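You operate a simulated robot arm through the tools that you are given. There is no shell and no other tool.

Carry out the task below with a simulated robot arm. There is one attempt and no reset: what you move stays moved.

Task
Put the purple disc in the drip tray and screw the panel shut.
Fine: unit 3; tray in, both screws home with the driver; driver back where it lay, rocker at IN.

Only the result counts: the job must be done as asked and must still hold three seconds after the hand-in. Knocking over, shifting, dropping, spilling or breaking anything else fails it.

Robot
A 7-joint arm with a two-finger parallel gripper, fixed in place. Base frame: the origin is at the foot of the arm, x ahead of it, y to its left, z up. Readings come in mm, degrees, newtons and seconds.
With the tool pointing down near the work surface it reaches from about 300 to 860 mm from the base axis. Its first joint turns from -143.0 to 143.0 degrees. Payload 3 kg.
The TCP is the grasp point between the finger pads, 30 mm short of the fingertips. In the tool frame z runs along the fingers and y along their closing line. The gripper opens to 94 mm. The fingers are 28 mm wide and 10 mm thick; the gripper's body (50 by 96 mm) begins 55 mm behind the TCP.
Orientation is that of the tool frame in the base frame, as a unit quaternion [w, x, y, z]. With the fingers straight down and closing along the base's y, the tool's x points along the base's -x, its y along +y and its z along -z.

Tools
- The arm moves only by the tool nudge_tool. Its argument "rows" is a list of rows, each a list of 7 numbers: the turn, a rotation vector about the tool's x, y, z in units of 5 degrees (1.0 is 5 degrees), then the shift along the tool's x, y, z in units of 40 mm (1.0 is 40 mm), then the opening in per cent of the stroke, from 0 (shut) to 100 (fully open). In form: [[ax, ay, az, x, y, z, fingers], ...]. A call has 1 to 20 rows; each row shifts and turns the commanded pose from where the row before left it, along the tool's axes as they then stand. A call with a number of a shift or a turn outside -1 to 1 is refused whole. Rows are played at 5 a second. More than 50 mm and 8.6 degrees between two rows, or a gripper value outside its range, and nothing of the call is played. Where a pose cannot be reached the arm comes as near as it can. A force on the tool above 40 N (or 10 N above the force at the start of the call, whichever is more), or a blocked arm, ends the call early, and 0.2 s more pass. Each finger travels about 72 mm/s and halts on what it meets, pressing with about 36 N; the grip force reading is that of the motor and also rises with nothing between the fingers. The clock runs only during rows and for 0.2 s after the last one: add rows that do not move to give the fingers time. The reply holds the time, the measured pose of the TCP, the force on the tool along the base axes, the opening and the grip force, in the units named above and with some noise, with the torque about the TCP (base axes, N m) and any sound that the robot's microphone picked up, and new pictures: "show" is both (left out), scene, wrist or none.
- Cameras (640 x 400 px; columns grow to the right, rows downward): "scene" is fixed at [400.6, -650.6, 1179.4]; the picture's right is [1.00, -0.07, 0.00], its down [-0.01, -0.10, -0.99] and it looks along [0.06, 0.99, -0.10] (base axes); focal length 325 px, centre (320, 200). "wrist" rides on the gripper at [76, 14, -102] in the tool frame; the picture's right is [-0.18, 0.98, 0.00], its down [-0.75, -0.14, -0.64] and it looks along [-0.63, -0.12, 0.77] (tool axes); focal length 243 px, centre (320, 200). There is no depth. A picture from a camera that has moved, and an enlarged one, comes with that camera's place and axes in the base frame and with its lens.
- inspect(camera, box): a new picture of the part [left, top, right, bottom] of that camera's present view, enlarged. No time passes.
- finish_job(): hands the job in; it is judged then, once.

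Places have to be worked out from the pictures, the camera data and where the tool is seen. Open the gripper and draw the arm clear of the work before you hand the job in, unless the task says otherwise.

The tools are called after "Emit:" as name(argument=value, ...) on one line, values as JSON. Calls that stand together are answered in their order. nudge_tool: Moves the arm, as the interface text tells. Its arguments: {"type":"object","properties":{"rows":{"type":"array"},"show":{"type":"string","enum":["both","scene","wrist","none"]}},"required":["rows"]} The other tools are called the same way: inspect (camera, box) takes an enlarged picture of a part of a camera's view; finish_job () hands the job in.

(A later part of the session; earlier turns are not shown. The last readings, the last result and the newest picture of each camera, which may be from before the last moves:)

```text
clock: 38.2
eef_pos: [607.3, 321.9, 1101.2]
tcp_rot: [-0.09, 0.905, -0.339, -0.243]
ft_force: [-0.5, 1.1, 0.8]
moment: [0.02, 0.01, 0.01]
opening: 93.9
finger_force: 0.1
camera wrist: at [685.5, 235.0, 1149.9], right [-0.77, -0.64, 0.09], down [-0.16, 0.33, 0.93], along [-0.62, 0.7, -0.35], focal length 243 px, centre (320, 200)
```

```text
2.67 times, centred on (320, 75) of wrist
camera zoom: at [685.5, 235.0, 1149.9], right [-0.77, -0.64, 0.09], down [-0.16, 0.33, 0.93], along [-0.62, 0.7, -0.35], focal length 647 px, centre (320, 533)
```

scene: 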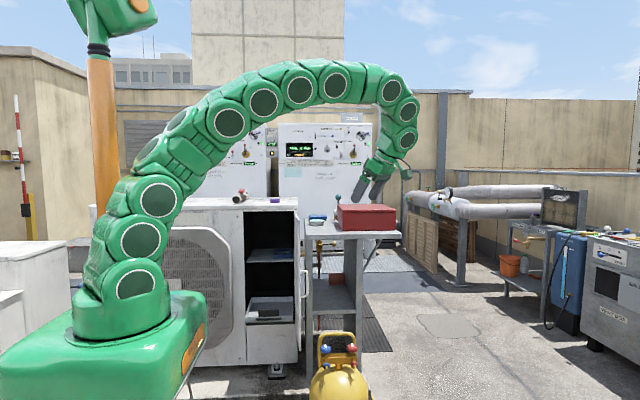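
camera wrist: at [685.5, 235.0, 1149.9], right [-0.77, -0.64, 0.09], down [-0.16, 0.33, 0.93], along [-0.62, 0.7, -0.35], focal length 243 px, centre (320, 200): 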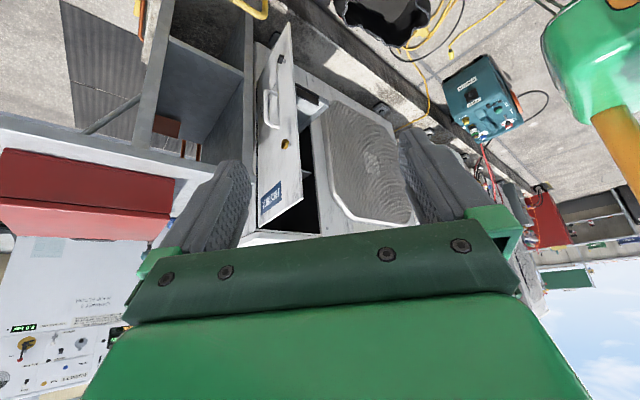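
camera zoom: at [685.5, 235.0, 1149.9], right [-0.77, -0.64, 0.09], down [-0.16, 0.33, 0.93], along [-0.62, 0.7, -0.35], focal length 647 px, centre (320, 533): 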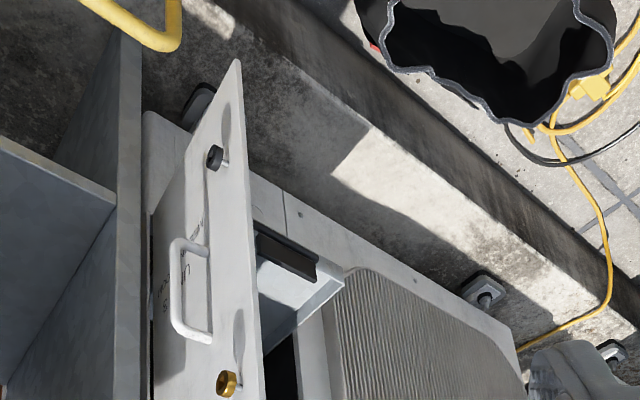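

Two standing-out screws sit on the door's outer face near the free edge (upper brass, lower black). I zoom in on them and the labels.

Emit:
inspect(camera="wrist", box=[245, 110, 325, 220])

Emit:
inspect(camera="wrist", box=[250, 20, 330, 90])

```text
3.64 times, centred on (285, 165) of wrist
camera zoom: at [685.5, 235.0, 1149.9], right [-0.77, -0.64, 0.09], down [-0.16, 0.33, 0.93], along [-0.62, 0.7, -0.35], focal length 882 px, centre (447, 327)
```

zoom: 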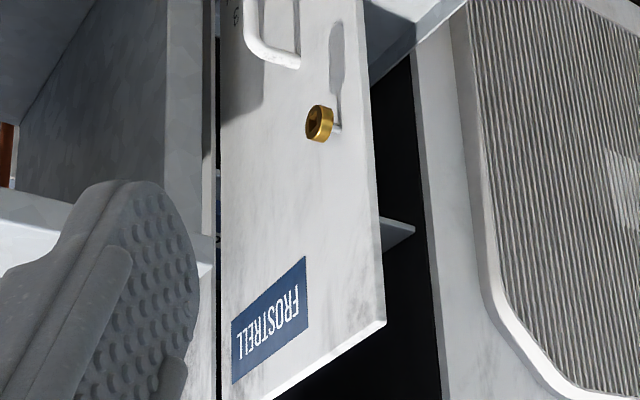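

```text
5.71 times, centred on (290, 55) of wrist
camera zoom: at [685.5, 235.0, 1149.9], right [-0.77, -0.64, 0.09], down [-0.16, 0.33, 0.93], along [-0.62, 0.7, -0.35], focal length 1386 px, centre (491, 1029)
```

zoom: 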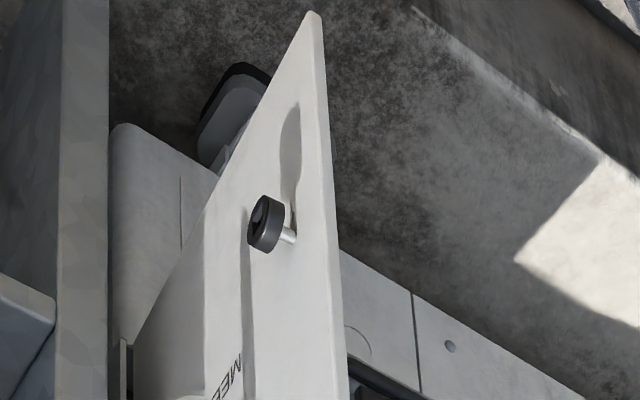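

The upper brass screw is at about (405, 663, 815), the lower black one at (405, 662, 518), the free door edge at y≈613 and the hinge near (375, 830). Next I go above the unit's top to look closely at the driver.

Emit:
nudge_tool(rows=[[0.5, 0, 0.866, 0, 0, 0, 100], [0.5, 0, 0.866, 0, 0, 0, 100], [0.5, 0, 0.866, 0, 0, 0, 100], [0.5, 0, 0.866, 0, 0, 0, 100], [0.5, 0, 0.866, 0, 0, 0, 100], [0.5, 0, 0.866, 0, 0, 0, 100], [0.5, 0, 0.866, 0, 0, 0, 100], [0.5, 0, 0.866, 0, 0, 0, 100], [0.5, 0, 0.866, 0, 0, 0, 100], [0.5, 0, 0.866, 0, 0, 0, 100]], show="none")

Emit:
nudge_tool(rows=[[0, 0, 0, -0.64, 0.88, 0.06, 100], [0, 0, 0, -0.64, 0.88, 0.06, 100], [0, 0, 0, -0.64, 0.88, 0.06, 100], [0, 0, 0, -0.64, 0.88, 0.06, 100], [0, 0, 0, -0.64, 0.88, 0.06, 100], [0, 0, 0, -0.64, 0.88, 0.06, 100], [0, 0, 0, -0.64, 0.88, 0.06, 100], [0, 0, 0, -0.64, 0.88, 0.06, 100], [0, 0, 0, -0.64, 0.88, 0.06, 100], [0, 0, 0, -0.64, 0.88, 0.06, 100], [0, 0, 0, -0.64, 0.88, 0.06, 100], [0, 0, 0, -0.64, 0.88, 0.06, 100], [0, 0, 0, -0.64, 0.88, 0.06, 100], [0, 0, 0, -0.64, 0.88, 0.06, 100]])

Emit:
inspect(camera="wrist", box=[230, 80, 430, 220])

```text
clock: 40.4
eef_pos: [605.6, 322.6, 1100.0]
tcp_rot: [0.184, -0.675, 0.691, 0.181]
ft_force: [0.7, 0.2, 0.0]
moment: [0.0, 0.0, 0.01]
opening: 93.9
finger_force: 0.0
```

```text
clock: 43.6
eef_pos: [166.0, 654.8, 1273.9]
tcp_rot: [0.143, -0.625, 0.721, 0.262]
ft_force: [-0.6, 0.0, 0.4]
moment: [0.0, -0.01, 0.0]
opening: 94.3
finger_force: 0.0
stopped in row 14: the arm was blocked; the commanded pose is now the measured one
camera wrist: at [151.0, 535.5, 1318.7], right [-0.93, 0.23, 0.29], down [0.35, 0.25, 0.9], along [0.14, 0.94, -0.32], focal length 243 px, centre (320, 200)
```

scene: 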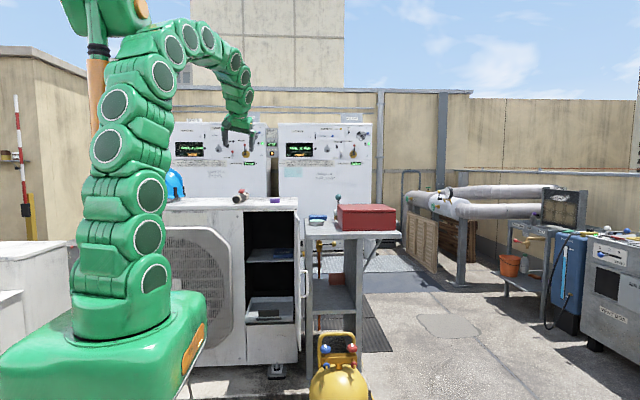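
wrist: 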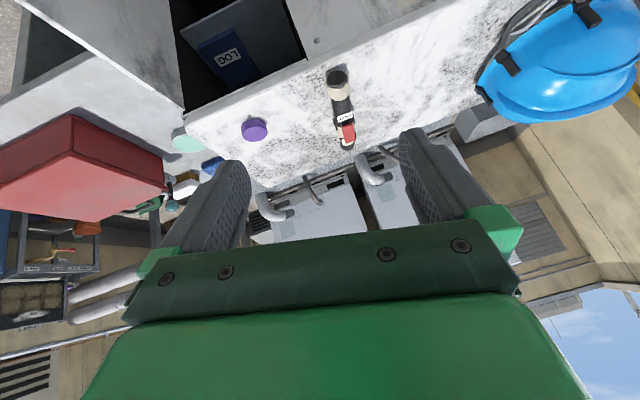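

```text
2.86 times, centred on (330, 150) of wrist
camera zoom: at [151.0, 535.5, 1318.7], right [-0.93, 0.23, 0.29], down [0.35, 0.25, 0.9], along [0.14, 0.94, -0.32], focal length 693 px, centre (291, 343)
```

zoom: 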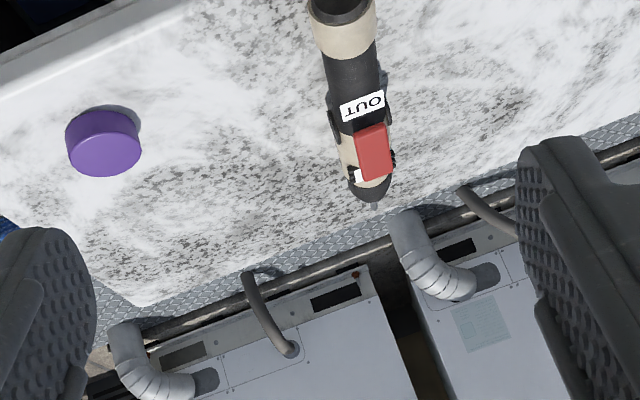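

The driver lies with its bit pointing away (+y), the butt toward the robot, and the red rocker on its upper side; the arm hit a joint limit and rolled slightly. I zoom in tightly on the driver.

Emit:
inspect(camera="wrist", box=[310, 60, 374, 160])

Emit:
inspect(camera="wrist", box=[325, 105, 365, 155])

Emit:
inspect(camera="scene", box=[225, 185, 265, 210])

```text
4.00 times, centred on (342, 110) of wrist
camera zoom: at [151.0, 535.5, 1318.7], right [-0.93, 0.23, 0.29], down [0.35, 0.25, 0.9], along [0.14, 0.94, -0.32], focal length 970 px, centre (232, 560)
```

zoom: 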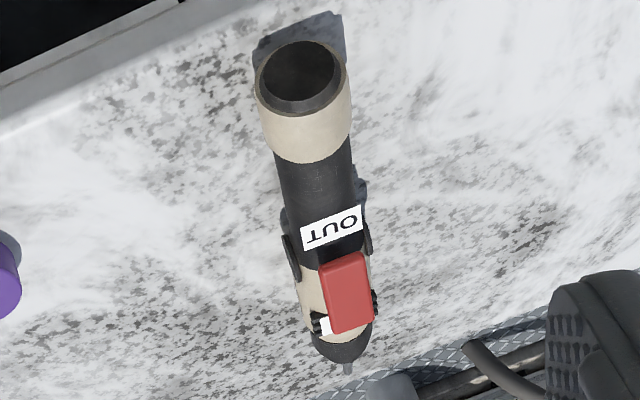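

```text
8.00 times, centred on (345, 130) of wrist
camera zoom: at [151.0, 535.5, 1318.7], right [-0.93, 0.23, 0.29], down [0.35, 0.25, 0.9], along [0.14, 0.94, -0.32], focal length 1941 px, centre (120, 760)
```

zoom: 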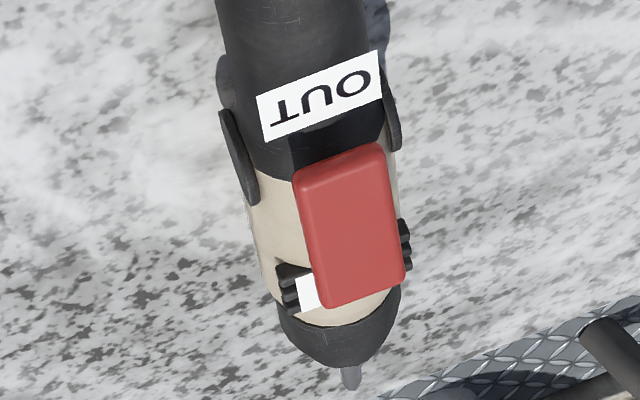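

```text
16.00 times, centred on (245, 198) of scene
camera zoom: at [400.6, -650.6, 1179.4], right [1.0, -0.07, 0.0], down [-0.01, -0.1, -0.99], along [0.06, 0.99, -0.1], focal length 5207 px, centre (1520, 240)
```

zoom: 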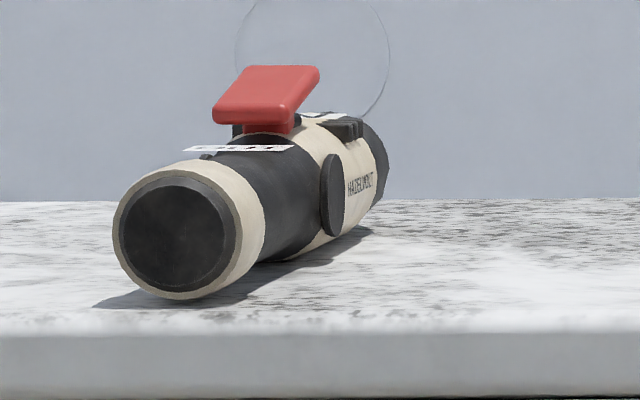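

The rocker's nose end is up and its butt (OUT) end is down, so it is at OUT now; the bit points +y. I take sharper views of the tray, disc and door in the scene camera before planning the disc move.

Emit:
inspect(camera="scene", box=[236, 285, 316, 335])

Emit:
inspect(camera="scene", box=[262, 190, 318, 225])

Emit:
inspect(camera="wrist", box=[150, 0, 310, 150])

```text
8.00 times, centred on (276, 310) of scene
camera zoom: at [400.6, -650.6, 1179.4], right [1.0, -0.07, 0.0], down [-0.01, -0.1, -0.99], along [0.06, 0.99, -0.1], focal length 2603 px, centre (672, -680)
```

zoom: 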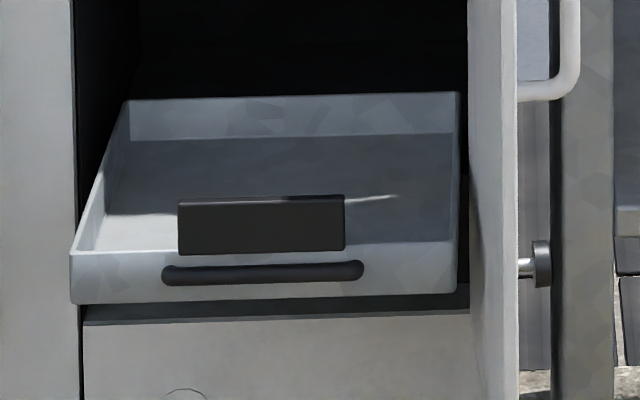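

```text
11.43 times, centred on (290, 208) of scene
camera zoom: at [400.6, -650.6, 1179.4], right [1.0, -0.07, 0.0], down [-0.01, -0.1, -0.99], along [0.06, 0.99, -0.1], focal length 3719 px, centre (663, 114)
```

zoom: 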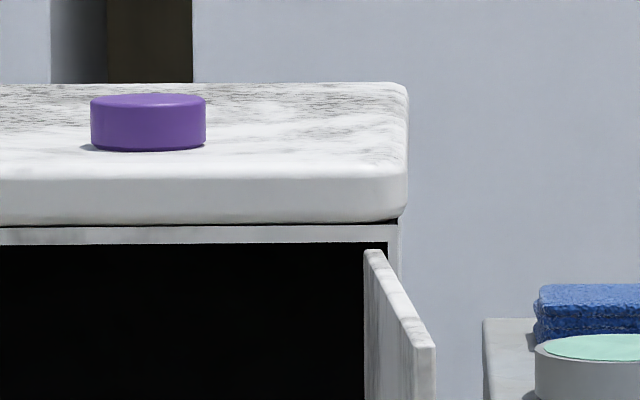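

```text
2.67 times, centred on (230, 75) of wrist
camera zoom: at [151.0, 535.5, 1318.7], right [-0.93, 0.23, 0.29], down [0.35, 0.25, 0.9], along [0.14, 0.94, -0.32], focal length 647 px, centre (560, 533)
```

zoom: 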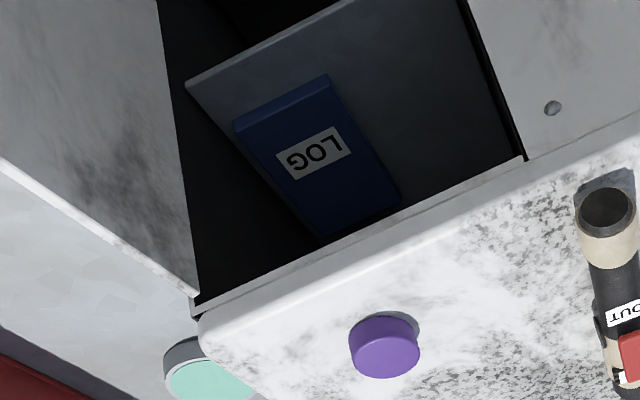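

Readings agree: disc centre ≈ (280, 891, 1022), unit top at z≈1012, unit front plane y≈841, tray rim x 165–363, y 681–883, z≈555. I lower the tool toward the disc and square its orientation (tilt 30° outward, closing along x).

Emit:
nudge_tool(rows=[[0, 0, 0, 0.09, -0.64, 0.73, 100], [0, 0, 0, 0.09, -0.64, 0.73, 100], [0, 0, 0, 0.09, -0.64, 0.73, 100], [0, 0, 0, 0.09, -0.64, 0.73, 100], [0.73, 0.35, -1, 0, 0, 0, 100], [0.73, 0.35, -1, 0, 0, 0, 100], [0, 0, 0, 0, 0, 0, 100]])

```text
clock: 45.2
eef_pos: [246.4, 701.6, 1147.6]
tcp_rot: [-0.184, 0.686, -0.681, -0.179]
ft_force: [-0.3, -0.1, -0.1]
moment: [-0.01, 0.0, 0.0]
opening: 93.9
finger_force: 0.1
camera wrist: at [232.1, 583.1, 1198.0], right [-0.98, 0.16, 0.08], down [0.13, 0.34, 0.93], along [0.12, 0.93, -0.35], focal length 243 px, centre (320, 200)
```

scene: 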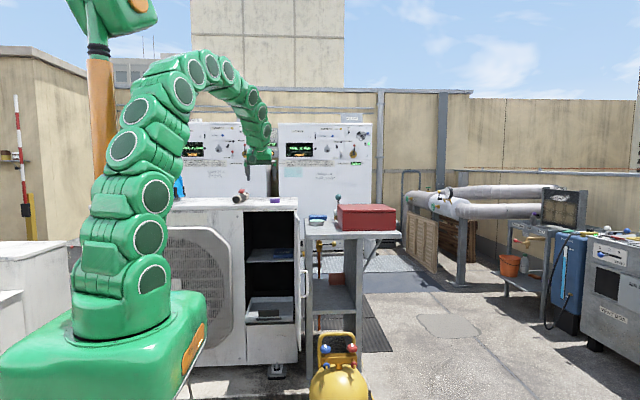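
wrist: 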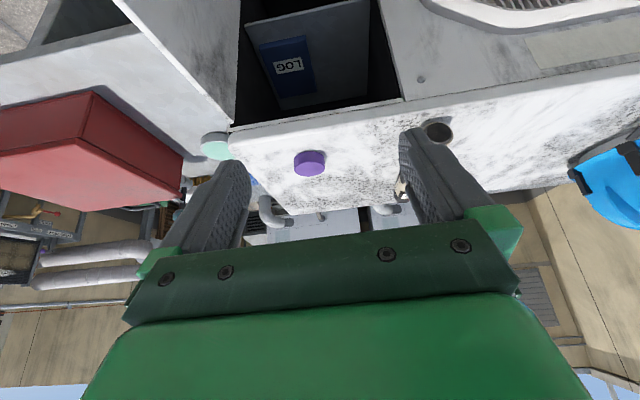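

All consistent; the disc ray meets (283, 892). I move above it with the fingers straddling it.

Emit:
nudge_tool(rows=[[0, 0, 0, -0.634, -0.168, 0.727, 100], [0, 0, 0, -0.634, -0.168, 0.727, 100], [0, 0, 0, -0.634, -0.168, 0.727, 100], [0, 0, 0, -0.634, -0.168, 0.727, 100], [0, 0, 0, -0.634, -0.168, 0.727, 100], [0, 0, 0, 0, 0, 0, 100]])

Emit:
inspect(camera="scene", box=[240, 165, 320, 215])

Emit:
inspect(camera="wrist", box=[200, 80, 440, 230])

```text
clock: 46.6
eef_pos: [280.4, 883.2, 1086.4]
tcp_rot: [-0.186, 0.685, -0.681, -0.18]
ft_force: [-0.4, -0.6, -0.2]
moment: [0.0, -0.03, 0.04]
opening: 93.9
finger_force: 0.0
camera wrist: at [264.6, 765.1, 1135.5], right [-0.98, 0.16, 0.08], down [0.13, 0.33, 0.93], along [0.12, 0.93, -0.35], focal length 243 px, centre (320, 200)
```

scene: 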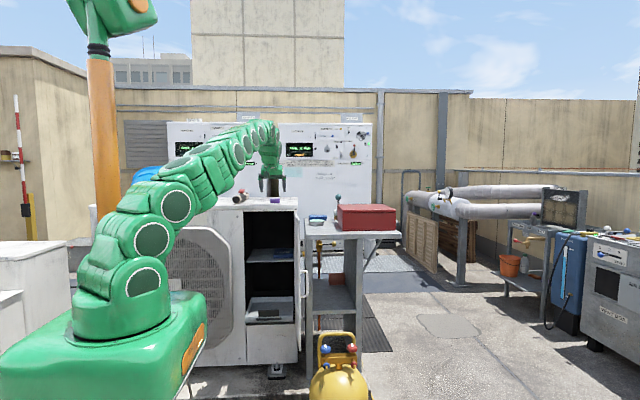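
wrist: 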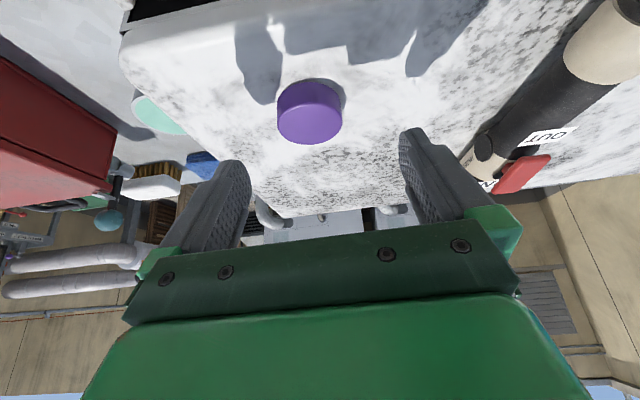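

```text
8.00 times, centred on (280, 190) of scene
camera zoom: at [400.6, -650.6, 1179.4], right [1.0, -0.07, 0.0], down [-0.01, -0.1, -0.99], along [0.06, 0.99, -0.1], focal length 2603 px, centre (640, 280)
```

zoom: 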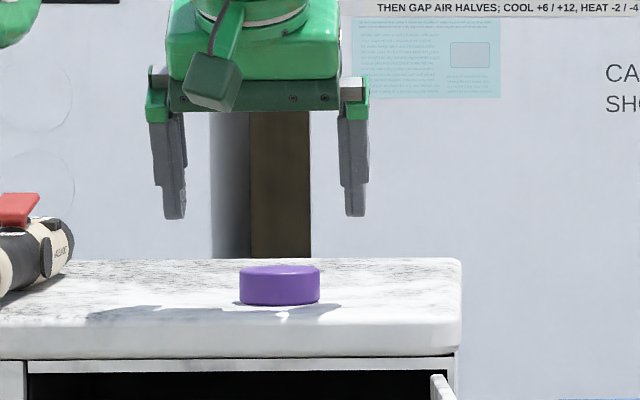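

```text
2.67 times, centred on (320, 155) of wrist
camera zoom: at [264.6, 765.1, 1135.5], right [-0.98, 0.16, 0.08], down [0.13, 0.33, 0.93], along [0.12, 0.93, -0.35], focal length 647 px, centre (320, 320)
```

zoom: 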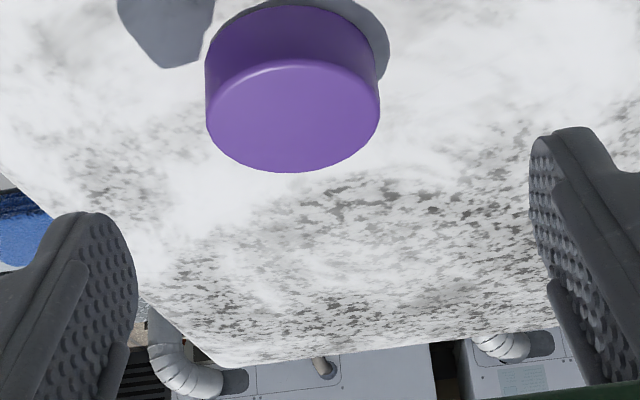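

The disc is nicely straddled; I judge it at about (285, 894), its base near z 1005–1012. I descend 35 mm with small centring corrections.

Emit:
nudge_tool(rows=[[0, 0, 0, 0.175, -0.06, 0.405, 100], [0, 0, 0, 0.175, -0.06, 0.405, 100], [0, 0, 0, 0, 0, 0, 100]], show="wrist")

Emit:
inspect(camera="scene", box=[240, 165, 320, 215])

```text
clock: 47.4
eef_pos: [283.8, 888.6, 1051.9]
tcp_rot: [-0.185, 0.685, -0.682, -0.179]
ft_force: [0.3, 0.0, 0.2]
moment: [0.01, 0.01, -0.01]
opening: 93.9
finger_force: 0.0
camera wrist: at [269.8, 770.3, 1101.6], right [-0.98, 0.16, 0.08], down [0.13, 0.33, 0.93], along [0.12, 0.93, -0.35], focal length 243 px, centre (320, 200)
```

wrist: 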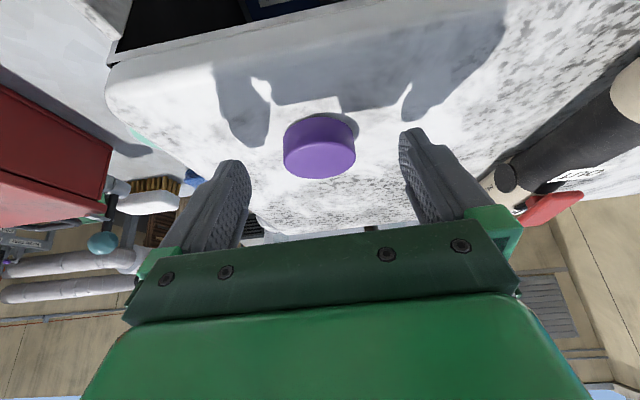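

```text
8.00 times, centred on (280, 190) of scene
camera zoom: at [400.6, -650.6, 1179.4], right [1.0, -0.07, 0.0], down [-0.01, -0.1, -0.99], along [0.06, 0.99, -0.1], focal length 2603 px, centre (640, 280)
```

zoom: 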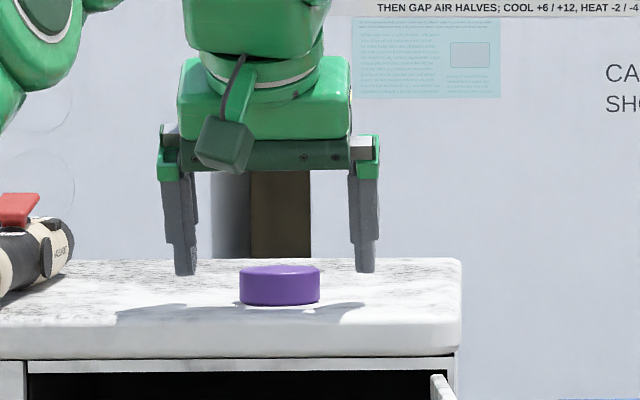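

Fingertips are still about 13 mm above the surface; I descend 10 mm more and close.

Emit:
nudge_tool(rows=[[0, 0, 0, 0.125, 0, 0.2165, 100], [0, 0, 0, 0, 0, 0, 100]], show="none")

Emit:
inspect(camera="scene", box=[240, 165, 320, 215])

```text
clock: 48.0
eef_pos: [284.4, 887.5, 1040.8]
tcp_rot: [-0.185, 0.685, -0.681, -0.18]
ft_force: [0.0, 0.0, 0.3]
moment: [-0.02, 0.0, 0.01]
opening: 93.9
finger_force: 0.1
```

```text
8.00 times, centred on (280, 190) of scene
camera zoom: at [400.6, -650.6, 1179.4], right [1.0, -0.07, 0.0], down [-0.01, -0.1, -0.99], along [0.06, 0.99, -0.1], focal length 2603 px, centre (640, 280)
```

zoom: 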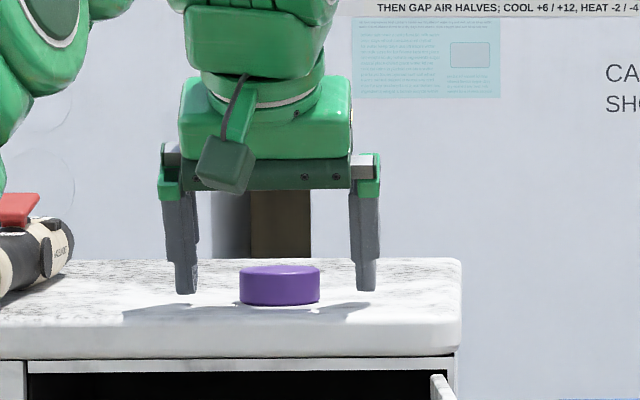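

The fingertips are just above the surface; I close on the disc.

Emit:
nudge_tool(rows=[[0, 0, 0, 0, 0, 0, 40], [0, 0, 0, 0, 0, 0, 30], [0, 0, 0, 0, 0, 0, 30], [0, 0, 0, 0, 0, 0, 30]], show="wrist")

Emit:
inspect(camera="scene", box=[200, 165, 320, 240])

```text
clock: 49.0
eef_pos: [285.3, 889.4, 1041.0]
tcp_rot: [-0.185, 0.685, -0.682, -0.178]
ft_force: [0.6, -0.9, 0.0]
moment: [0.02, 0.03, 0.0]
opening: 45.2
finger_force: 36.5
camera wrist: at [270.1, 770.6, 1090.6], right [-0.98, 0.16, 0.08], down [0.13, 0.33, 0.93], along [0.12, 0.93, -0.35], focal length 243 px, centre (320, 200)
```

wrist: 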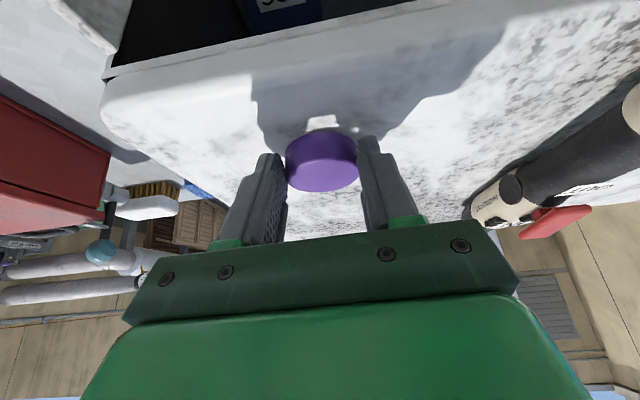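

```text
5.33 times, centred on (260, 202) of scene
camera zoom: at [400.6, -650.6, 1179.4], right [1.0, -0.07, 0.0], down [-0.01, -0.1, -0.99], along [0.06, 0.99, -0.1], focal length 1736 px, centre (640, 187)
```

zoom: 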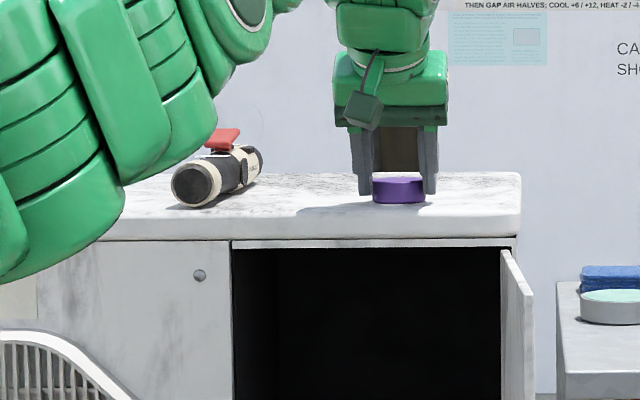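

The disc is held (opening 45 mm, 36 N). I lift it 60 mm and draw back clear of the unit front.

Emit:
nudge_tool(rows=[[0, 0, 0, -0.375, 0, -0.65, 30], [0, 0, 0, -0.375, 0, -0.65, 30], [0, 0, 0, 0.82, 0, -0.475, 30], [0, 0, 0, 0.82, 0, -0.475, 30], [0, 0, 0, 0.82, 0.1, -0.475, 30], [0, 0, 0, 0.82, 0.2, -0.475, 30], [0, 0, 0, 0.82, 0.2, -0.475, 30], [0, 0, 0, 0, 0, 0, 30]])

```text
clock: 50.8
eef_pos: [263.6, 698.4, 1092.3]
tcp_rot: [-0.176, 0.684, -0.684, -0.184]
ft_force: [0.4, -2.8, 5.8]
moment: [-0.14, 0.01, 0.02]
opening: 45.5
finger_force: 35.9
camera wrist: at [250.8, 581.5, 1143.0], right [-0.98, 0.16, 0.1], down [0.15, 0.34, 0.93], along [0.11, 0.93, -0.36], focal length 243 px, centre (320, 200)
```

scene: 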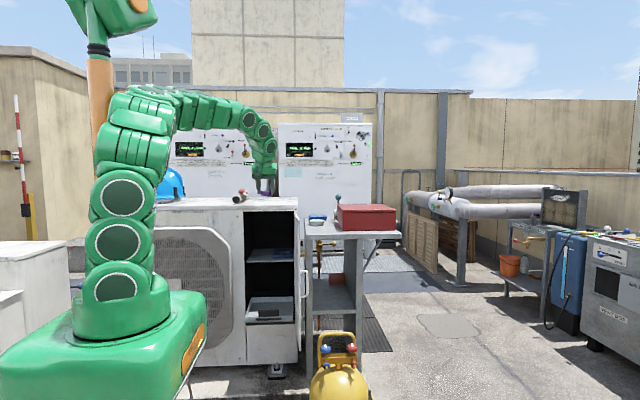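
wrist: 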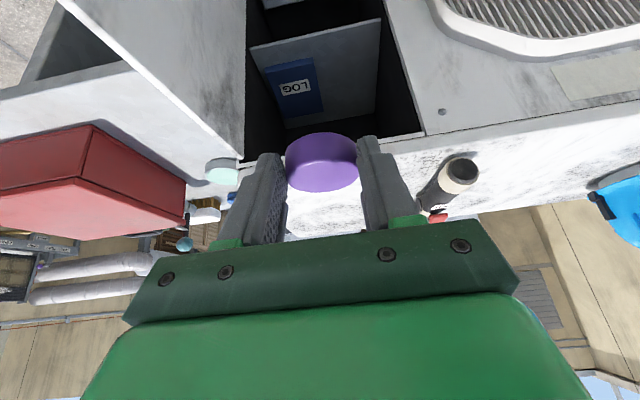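

The disc is clear of the unit. I lower it in front of the compartment in stages and watch the arm.

Emit:
nudge_tool(rows=[[0, 0, 0, 0.47, 0, 0.81, 30], [0, 0, 0, 0.47, 0, 0.81, 30], [0, 0, 0, 0.47, 0, 0.81, 30], [0, 0, 0, 0.47, 0, 0.81, 30], [0, 0, 0, 0.47, 0, 0.81, 30], [0, 0, 0, 0, 0, 0, 30]])

```text
clock: 52.2
eef_pos: [266.5, 697.5, 912.9]
tcp_rot: [-0.185, 0.685, -0.681, -0.179]
ft_force: [-0.3, 0.0, -0.1]
moment: [-0.03, -0.01, -0.02]
opening: 44.8
finger_force: 35.4
camera wrist: at [252.0, 579.9, 963.8], right [-0.98, 0.16, 0.08], down [0.13, 0.33, 0.93], along [0.12, 0.93, -0.35], focal length 243 px, centre (320, 200)
```

scene: 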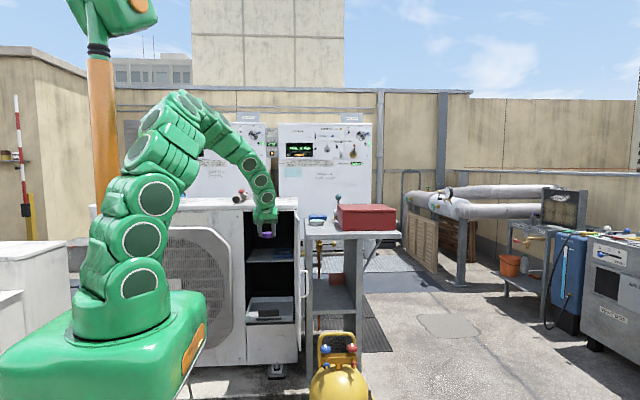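
wrist: 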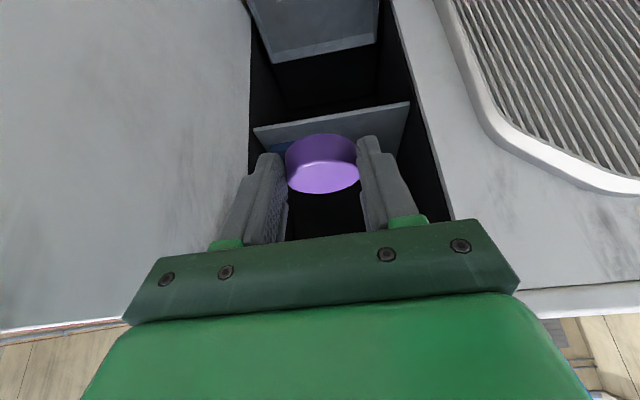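

Still held and clear. I descend another 240 mm.

Emit:
nudge_tool(rows=[[0, 0, 0, 0.5, 0, 0.866, 30], [0, 0, 0, 0.5, 0, 0.866, 30], [0, 0, 0, 0.5, 0, 0.866, 30], [0, 0, 0, 0.5, 0, 0.866, 30], [0, 0, 0, 0.5, 0, 0.866, 30], [0, 0, 0, 0.5, 0, 0.866, 30], [0, 0, 0, 0, 0, 0, 30]])

Emit:
inspect(camera="wrist", box=[200, 0, 440, 200])

Emit:
inspect(camera="scene", box=[200, 230, 328, 310])

```text
clock: 53.8
eef_pos: [269.0, 697.7, 676.1]
tcp_rot: [-0.184, 0.686, -0.681, -0.179]
ft_force: [-0.1, 0.7, -0.4]
moment: [-0.02, 0.04, 0.01]
opening: 45.1
finger_force: 35.9
camera wrist: at [254.9, 579.9, 725.2], right [-0.98, 0.16, 0.08], down [0.13, 0.33, 0.93], along [0.12, 0.93, -0.35], focal length 243 px, centre (320, 200)
```

scene: 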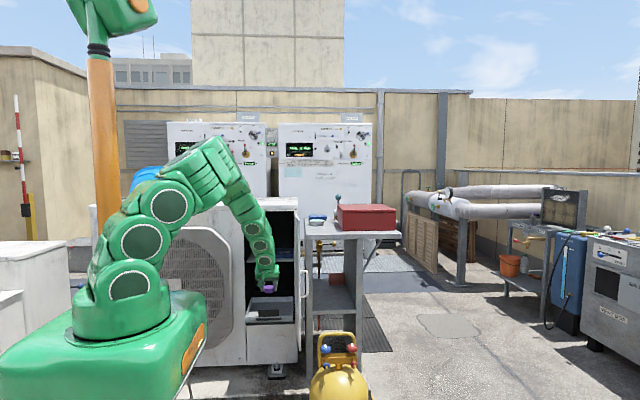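
wrist: 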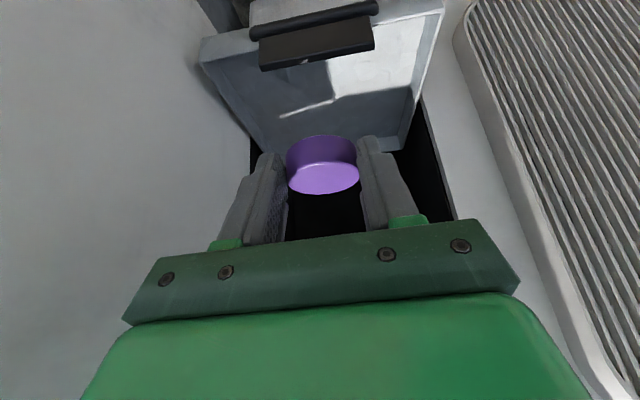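

```text
2.00 times, centred on (320, 100) of wrist
camera zoom: at [254.9, 579.9, 725.2], right [-0.98, 0.16, 0.08], down [0.13, 0.33, 0.93], along [0.12, 0.93, -0.35], focal length 485 px, centre (320, 400)
```

zoom: 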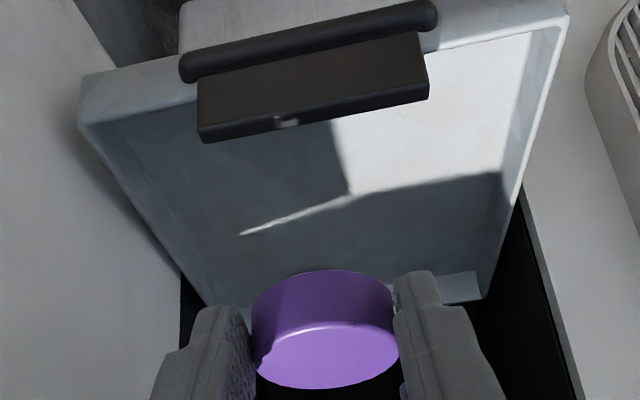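

```text
5.00 times, centred on (264, 270) of scene
camera zoom: at [400.6, -650.6, 1179.4], right [1.0, -0.07, 0.0], down [-0.01, -0.1, -0.99], along [0.06, 0.99, -0.1], focal length 1627 px, centre (600, -150)
```

zoom: 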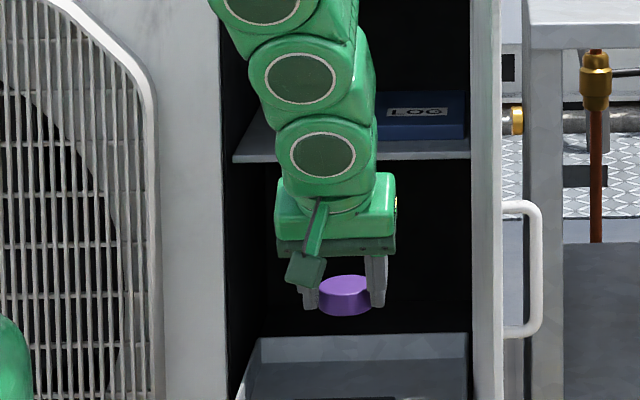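

The tray is directly below/in front with its handle at the front edge. I move 75 mm inward and down 70 mm over the tray's middle.

Emit:
nudge_tool(rows=[[0, 0, 0, -0.81, 0, 0.47, 30], [0, 0, 0, -0.81, 0, 0.47, 30], [0, 0, 0, 0.45, 0, 0.78, 30], [0, 0, 0, 0.45, 0, 0.78, 30], [0, 0, 0, 0, 0, 0, 30]])

Emit:
inspect(camera="wrist", box=[200, 0, 440, 200])

Emit:
inspect(camera="scene", box=[220, 265, 316, 325])

```text
clock: 55.0
eef_pos: [268.7, 772.3, 603.1]
tcp_rot: [-0.185, 0.685, -0.682, -0.179]
ft_force: [0.0, -0.4, -0.7]
moment: [-0.02, 0.0, 0.02]
opening: 45.1
finger_force: 36.2
camera wrist: at [254.8, 654.3, 651.5], right [-0.98, 0.16, 0.08], down [0.13, 0.33, 0.93], along [0.12, 0.93, -0.35], focal length 243 px, centre (320, 200)
```

scene: 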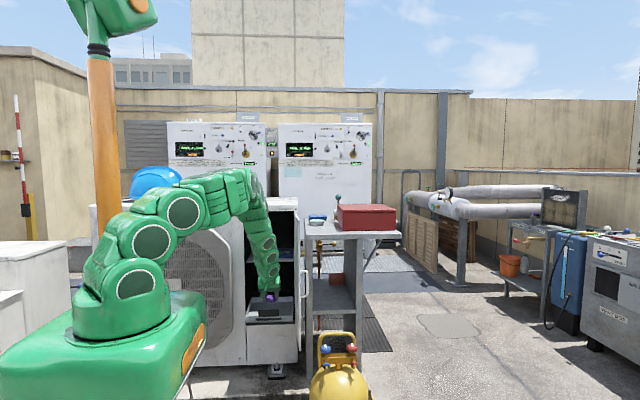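
wrist: 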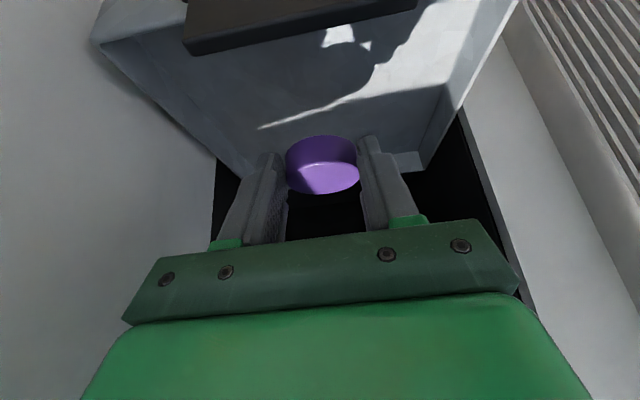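

```text
2.00 times, centred on (320, 100) of wrist
camera zoom: at [254.8, 654.3, 651.5], right [-0.98, 0.16, 0.08], down [0.13, 0.33, 0.93], along [0.12, 0.93, -0.35], focal length 485 px, centre (320, 400)
```

zoom: 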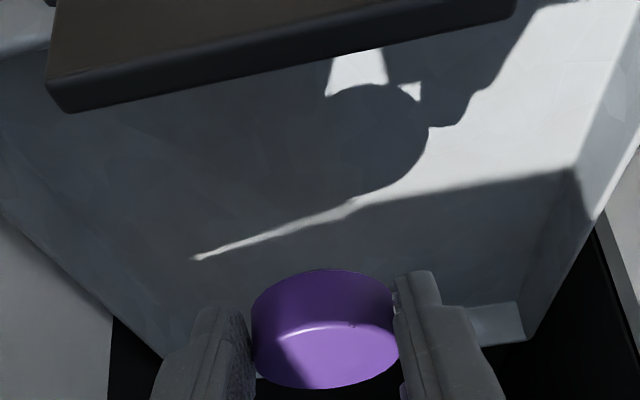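

```text
6.67 times, centred on (268, 295) of scene
camera zoom: at [400.6, -650.6, 1179.4], right [1.0, -0.07, 0.0], down [-0.01, -0.1, -0.99], along [0.06, 0.99, -0.1], focal length 2169 px, centre (667, -433)
```

zoom: 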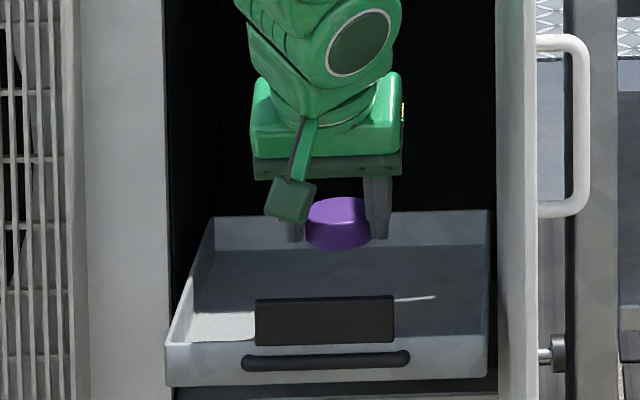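

The disc is about 45–50 mm above the tray floor. I shift 15 mm back (to keep the camera clear of the black box on the tray front) and descend 35 mm.

Emit:
nudge_tool(rows=[[0, 0, 0, 0.38, 0, 0.285, 30], [0, 0, 0, 0.38, 0, 0.285, 30], [0, 0, 0, 0, 0, 0, 30]], show="wrist")

Emit:
inspect(camera="scene", box=[236, 280, 300, 320])

```text
clock: 55.8
eef_pos: [270.1, 756.0, 567.6]
tcp_rot: [-0.185, 0.685, -0.681, -0.18]
ft_force: [-0.2, 0.0, -0.6]
moment: [-0.03, 0.02, -0.03]
opening: 45.0
finger_force: 36.2
camera wrist: at [255.4, 639.2, 617.2], right [-0.98, 0.16, 0.08], down [0.13, 0.33, 0.93], along [0.12, 0.93, -0.35], focal length 243 px, centre (320, 200)
```

wrist: 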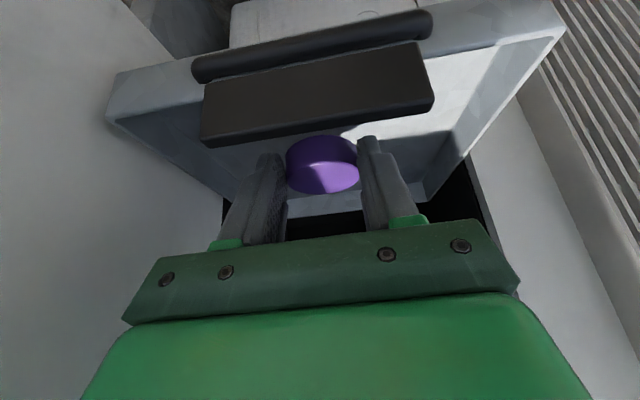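

```text
10.00 times, centred on (268, 300) of scene
camera zoom: at [400.6, -650.6, 1179.4], right [1.0, -0.07, 0.0], down [-0.01, -0.1, -0.99], along [0.06, 0.99, -0.1], focal length 3254 px, centre (840, -800)
```

zoom: 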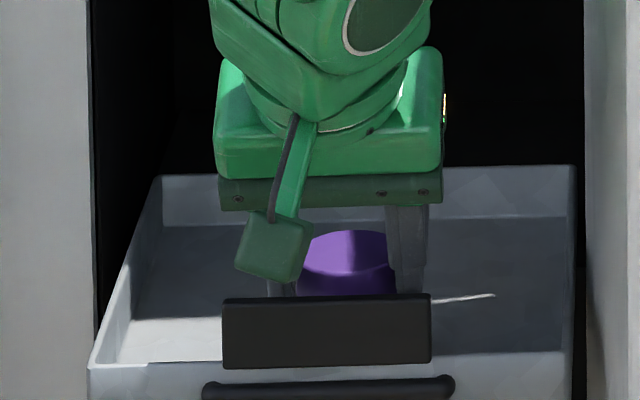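

Disc should be within ~10 mm of the floor. I creep down watching force.

Emit:
nudge_tool(rows=[[0, 0, 0, 0.05, 0, 0.0866, 30], [0, 0, 0, 0.025, 0, 0.0433, 30], [0, 0, 0, 0, 0, 0, 30]], show="none")

Emit:
nudge_tool(rows=[[0, 0, 0, 0.025, 0, 0.0433, 30], [0, 0, 0, 0, 0, 0, 30]], show="none")

Emit:
nudge_tool(rows=[[0, 0, 0, 0.025, 0, 0.0433, 30], [0, 0, 0, 0, 0, 0, 30]], show="none")

Emit:
inspect(camera="scene", box=[236, 280, 300, 320])

```text
clock: 56.6
eef_pos: [269.4, 756.9, 560.8]
tcp_rot: [-0.185, 0.685, -0.681, -0.179]
ft_force: [0.3, -0.2, 0.2]
moment: [0.02, -0.01, 0.01]
opening: 45.1
finger_force: 36.5
```

```text
clock: 57.2
eef_pos: [270.1, 755.9, 559.3]
tcp_rot: [-0.185, 0.685, -0.681, -0.179]
ft_force: [-0.2, -0.1, -0.3]
moment: [-0.01, -0.02, -0.02]
opening: 45.0
finger_force: 35.7
```

```text
clock: 57.8
eef_pos: [270.6, 756.0, 556.8]
tcp_rot: [-0.185, 0.685, -0.681, -0.179]
ft_force: [0.5, -0.3, -0.5]
moment: [0.01, 0.0, -0.02]
opening: 45.1
finger_force: 36.2
```

```text
10.00 times, centred on (268, 300) of scene
camera zoom: at [400.6, -650.6, 1179.4], right [1.0, -0.07, 0.0], down [-0.01, -0.1, -0.99], along [0.06, 0.99, -0.1], focal length 3254 px, centre (840, -800)
```

zoom: 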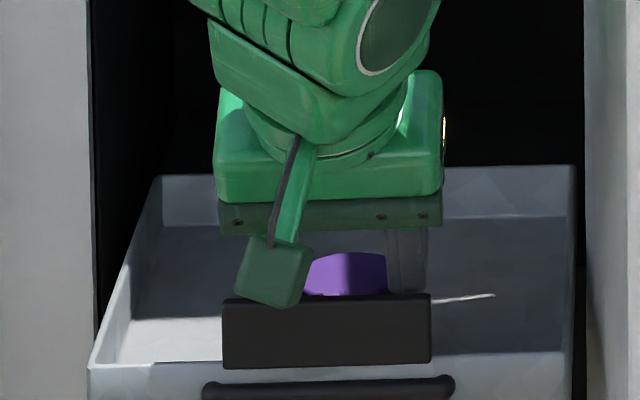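

No contact yet; the camera box is in front of the black box, clear of it. I continue creeping down.

Emit:
nudge_tool(rows=[[0, 0, 0, 0.025, 0, 0.0433, 30], [0, 0, 0, 0, 0, 0, 30]], show="none")

Emit:
nudge_tool(rows=[[0, 0, 0, 0.025, 0, 0.0433, 30], [0, 0, 0, 0, 0, 0, 30]], show="none")

Emit:
nudge_tool(rows=[[0, 0, 0, 0.025, 0, 0.0433, 30], [0, 0, 0, 0, 0, 0, 30]], show="wrist")

```text
clock: 58.4
eef_pos: [270.3, 755.4, 554.8]
tcp_rot: [-0.185, 0.686, -0.681, -0.179]
ft_force: [0.3, 0.0, -1.0]
moment: [-0.02, 0.02, 0.02]
opening: 45.1
finger_force: 36.1
```

```text
clock: 59.0
eef_pos: [269.5, 755.9, 553.2]
tcp_rot: [-0.185, 0.685, -0.681, -0.179]
ft_force: [-0.5, 1.0, -0.5]
moment: [-0.05, -0.01, -0.01]
opening: 45.2
finger_force: 35.8
```

```text
clock: 59.6
eef_pos: [269.9, 755.8, 551.2]
tcp_rot: [-0.185, 0.686, -0.681, -0.179]
ft_force: [-0.6, -0.5, -0.4]
moment: [-0.01, 0.0, 0.03]
opening: 45.3
finger_force: 35.8
camera wrist: at [255.6, 638.1, 601.4], right [-0.98, 0.16, 0.08], down [0.13, 0.33, 0.93], along [0.12, 0.93, -0.35], focal length 243 px, centre (320, 200)
```

wrist: 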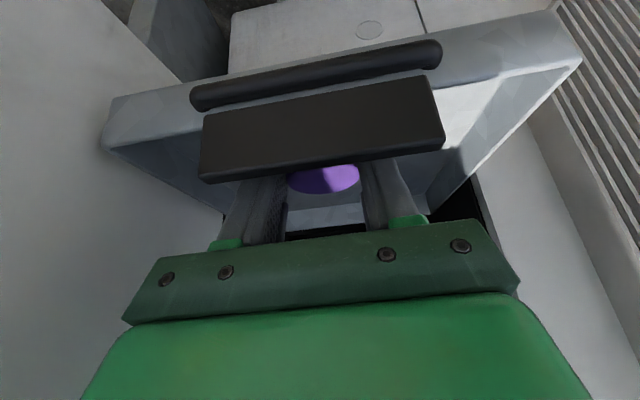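

From this close view I recompute the tray: front rim at y≈719, z≈528, so the floor is near z≈500 and I have ~15 mm to go. I continue down in small steps.

Emit:
nudge_tool(rows=[[0, 0, 0, 0.05, 0, 0.0866, 30], [0, 0, 0, 0.05, 0, 0.0866, 30], [0, 0, 0, 0, 0, 0, 30]], show="none")

Emit:
nudge_tool(rows=[[0, 0, 0, 0.025, 0, 0.0433, 30], [0, 0, 0, 0, 0, 0, 30]], show="none")

Emit:
nudge_tool(rows=[[0, 0, 0, 0.025, 0, 0.0433, 30], [0, 0, 0, 0, 0, 0, 30]], show="wrist")

Emit:
inspect(camera="scene", box=[236, 280, 300, 320])

```text
clock: 60.4
eef_pos: [269.5, 757.4, 542.5]
tcp_rot: [-0.185, 0.685, -0.681, -0.18]
ft_force: [0.3, 0.9, -0.4]
moment: [0.0, -0.01, 0.01]
opening: 45.1
finger_force: 36.2
```

```text
clock: 61.0
eef_pos: [270.7, 756.3, 541.7]
tcp_rot: [-0.185, 0.685, -0.681, -0.179]
ft_force: [0.0, 0.6, -0.4]
moment: [0.0, -0.01, 0.02]
opening: 44.9
finger_force: 36.0
```

```text
clock: 61.6
eef_pos: [270.3, 755.4, 540.1]
tcp_rot: [-0.184, 0.685, -0.682, -0.179]
ft_force: [-0.4, -0.1, -0.5]
moment: [0.0, 0.0, -0.02]
opening: 45.2
finger_force: 35.6
camera wrist: at [255.8, 638.4, 589.4], right [-0.98, 0.16, 0.08], down [0.13, 0.33, 0.93], along [0.12, 0.93, -0.35], focal length 243 px, centre (320, 200)
```

wrist: 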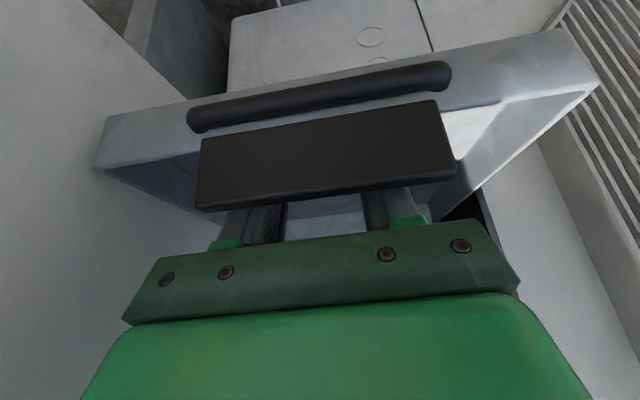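

```text
10.00 times, centred on (268, 300) of scene
camera zoom: at [400.6, -650.6, 1179.4], right [1.0, -0.07, 0.0], down [-0.01, -0.1, -0.99], along [0.06, 0.99, -0.1], focal length 3254 px, centre (840, -800)
```

zoom: 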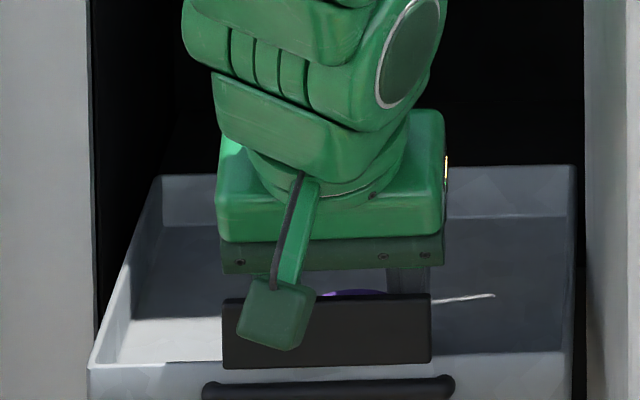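

Rim z≈529 and wall bottom z≈501; the disc should be only a few mm above the floor. Two more small steps.

Emit:
nudge_tool(rows=[[0, 0, 0, 0.025, 0, 0.0433, 30], [0, 0, 0, 0, 0, 0, 30]], show="none")

Emit:
nudge_tool(rows=[[0, 0, 0, 0.025, 0, 0.0433, 30], [0, 0, 0, 0, 0, 0, 30]], show="none")

Emit:
nudge_tool(rows=[[0, 0, 0, 0.025, 0, 0.0433, 30], [0, 0, 0, 0, 0, 0, 30]], show="none")

```text
clock: 62.2
eef_pos: [270.4, 755.8, 538.8]
tcp_rot: [-0.185, 0.686, -0.68, -0.18]
ft_force: [-4.6, 1.2, 26.7]
moment: [0.7, 0.16, 0.1]
opening: 45.0
finger_force: 36.1
```

```text
clock: 62.7
eef_pos: [270.7, 757.2, 537.4]
tcp_rot: [-0.187, 0.685, -0.681, -0.181]
ft_force: [-1.1, -0.5, 3.9]
moment: [0.1, 0.02, 0.01]
opening: 45.0
finger_force: 36.0
stopped in row 2: the force on the tool passed its limit at 41 N (the readings are from after the stop); the commanded pose is now the measured one
```

```text
clock: 63.4
eef_pos: [270.8, 758.4, 536.5]
tcp_rot: [-0.189, 0.685, -0.68, -0.181]
ft_force: [-0.3, 0.5, 5.2]
moment: [0.03, 0.16, 0.07]
opening: 45.0
finger_force: 35.9
stopped in row 2: the force on the tool passed its limit at 42 N (the readings are from after the stop); the commanded pose is now the measured one
```

The disc/fingers touched the tray floor. I ease up 1.5 mm and open to release the disc.

Emit:
nudge_tool(rows=[[0, 0, 0, -0.02, 0, -0.035, 30], [0, 0, 0, 0, 0, 0, 60], [0, 0, 0, 0, 0, 0, 85], [0, 0, 0, 0, 0, 0, 85], [0, 0, 0, 0, 0, 0, 85]])

```text
clock: 64.6
eef_pos: [270.8, 758.2, 538.7]
tcp_rot: [-0.189, 0.685, -0.68, -0.182]
ft_force: [0.2, 0.7, -0.3]
moment: [0.01, -0.01, 0.0]
opening: 80.0
finger_force: 0.0
camera wrist: at [256.1, 640.3, 587.1], right [-0.98, 0.16, 0.08], down [0.13, 0.33, 0.94], along [0.12, 0.93, -0.34], focal length 243 px, centre (320, 200)
```

scene: 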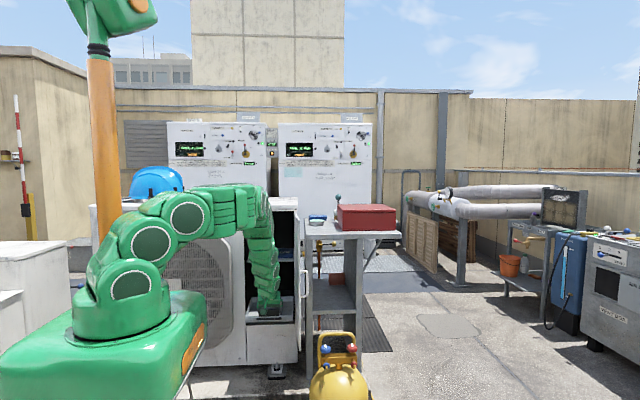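
wrist: 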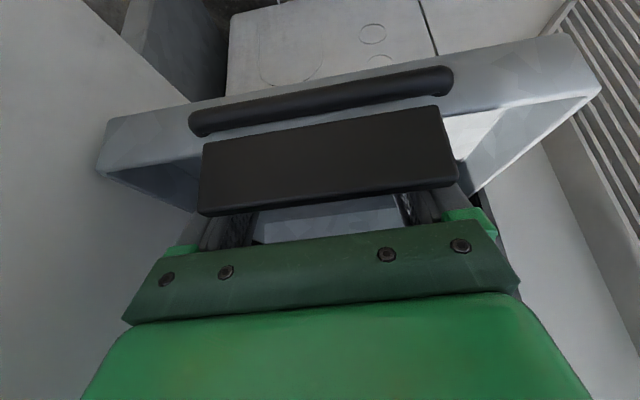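

Released. I lift straight up 110 mm and check the disc.

Emit:
nudge_tool(rows=[[0, 0, 0, -0.46, 0, -0.79, 85], [0, 0, 0, -0.46, 0, -0.79, 85], [0, 0, 0, -0.46, 0, -0.79, 85], [0, 0, 0, 0, 0, 0, 85]], show="wrist")

Emit:
inspect(camera="scene", box=[236, 280, 300, 320])

```text
clock: 65.6
eef_pos: [270.7, 756.4, 649.8]
tcp_rot: [-0.188, 0.685, -0.68, -0.181]
ft_force: [-0.3, 0.7, 0.3]
moment: [0.01, 0.04, 0.03]
opening: 80.0
finger_force: 0.0
camera wrist: at [255.6, 639.6, 698.1], right [-0.98, 0.16, 0.08], down [0.13, 0.33, 0.94], along [0.12, 0.93, -0.34], focal length 243 px, centre (320, 200)
```

wrist: 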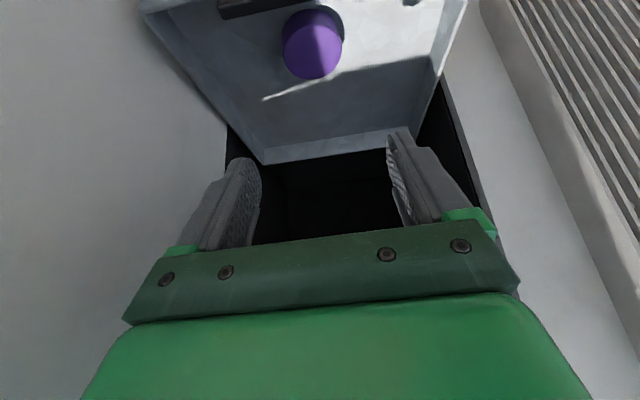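

```text
10.00 times, centred on (268, 300) of scene
camera zoom: at [400.6, -650.6, 1179.4], right [1.0, -0.07, 0.0], down [-0.01, -0.1, -0.99], along [0.06, 0.99, -0.1], focal length 3254 px, centre (840, -800)
```

zoom: 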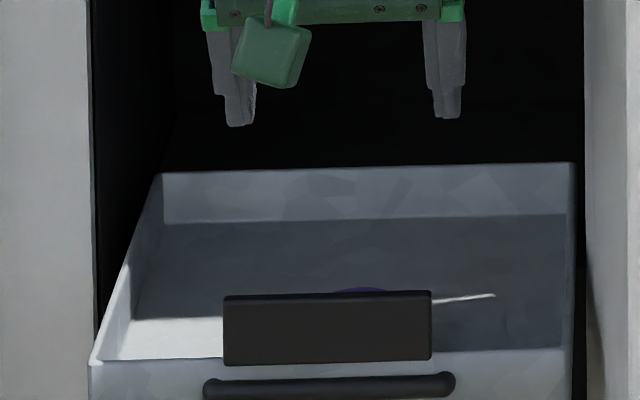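

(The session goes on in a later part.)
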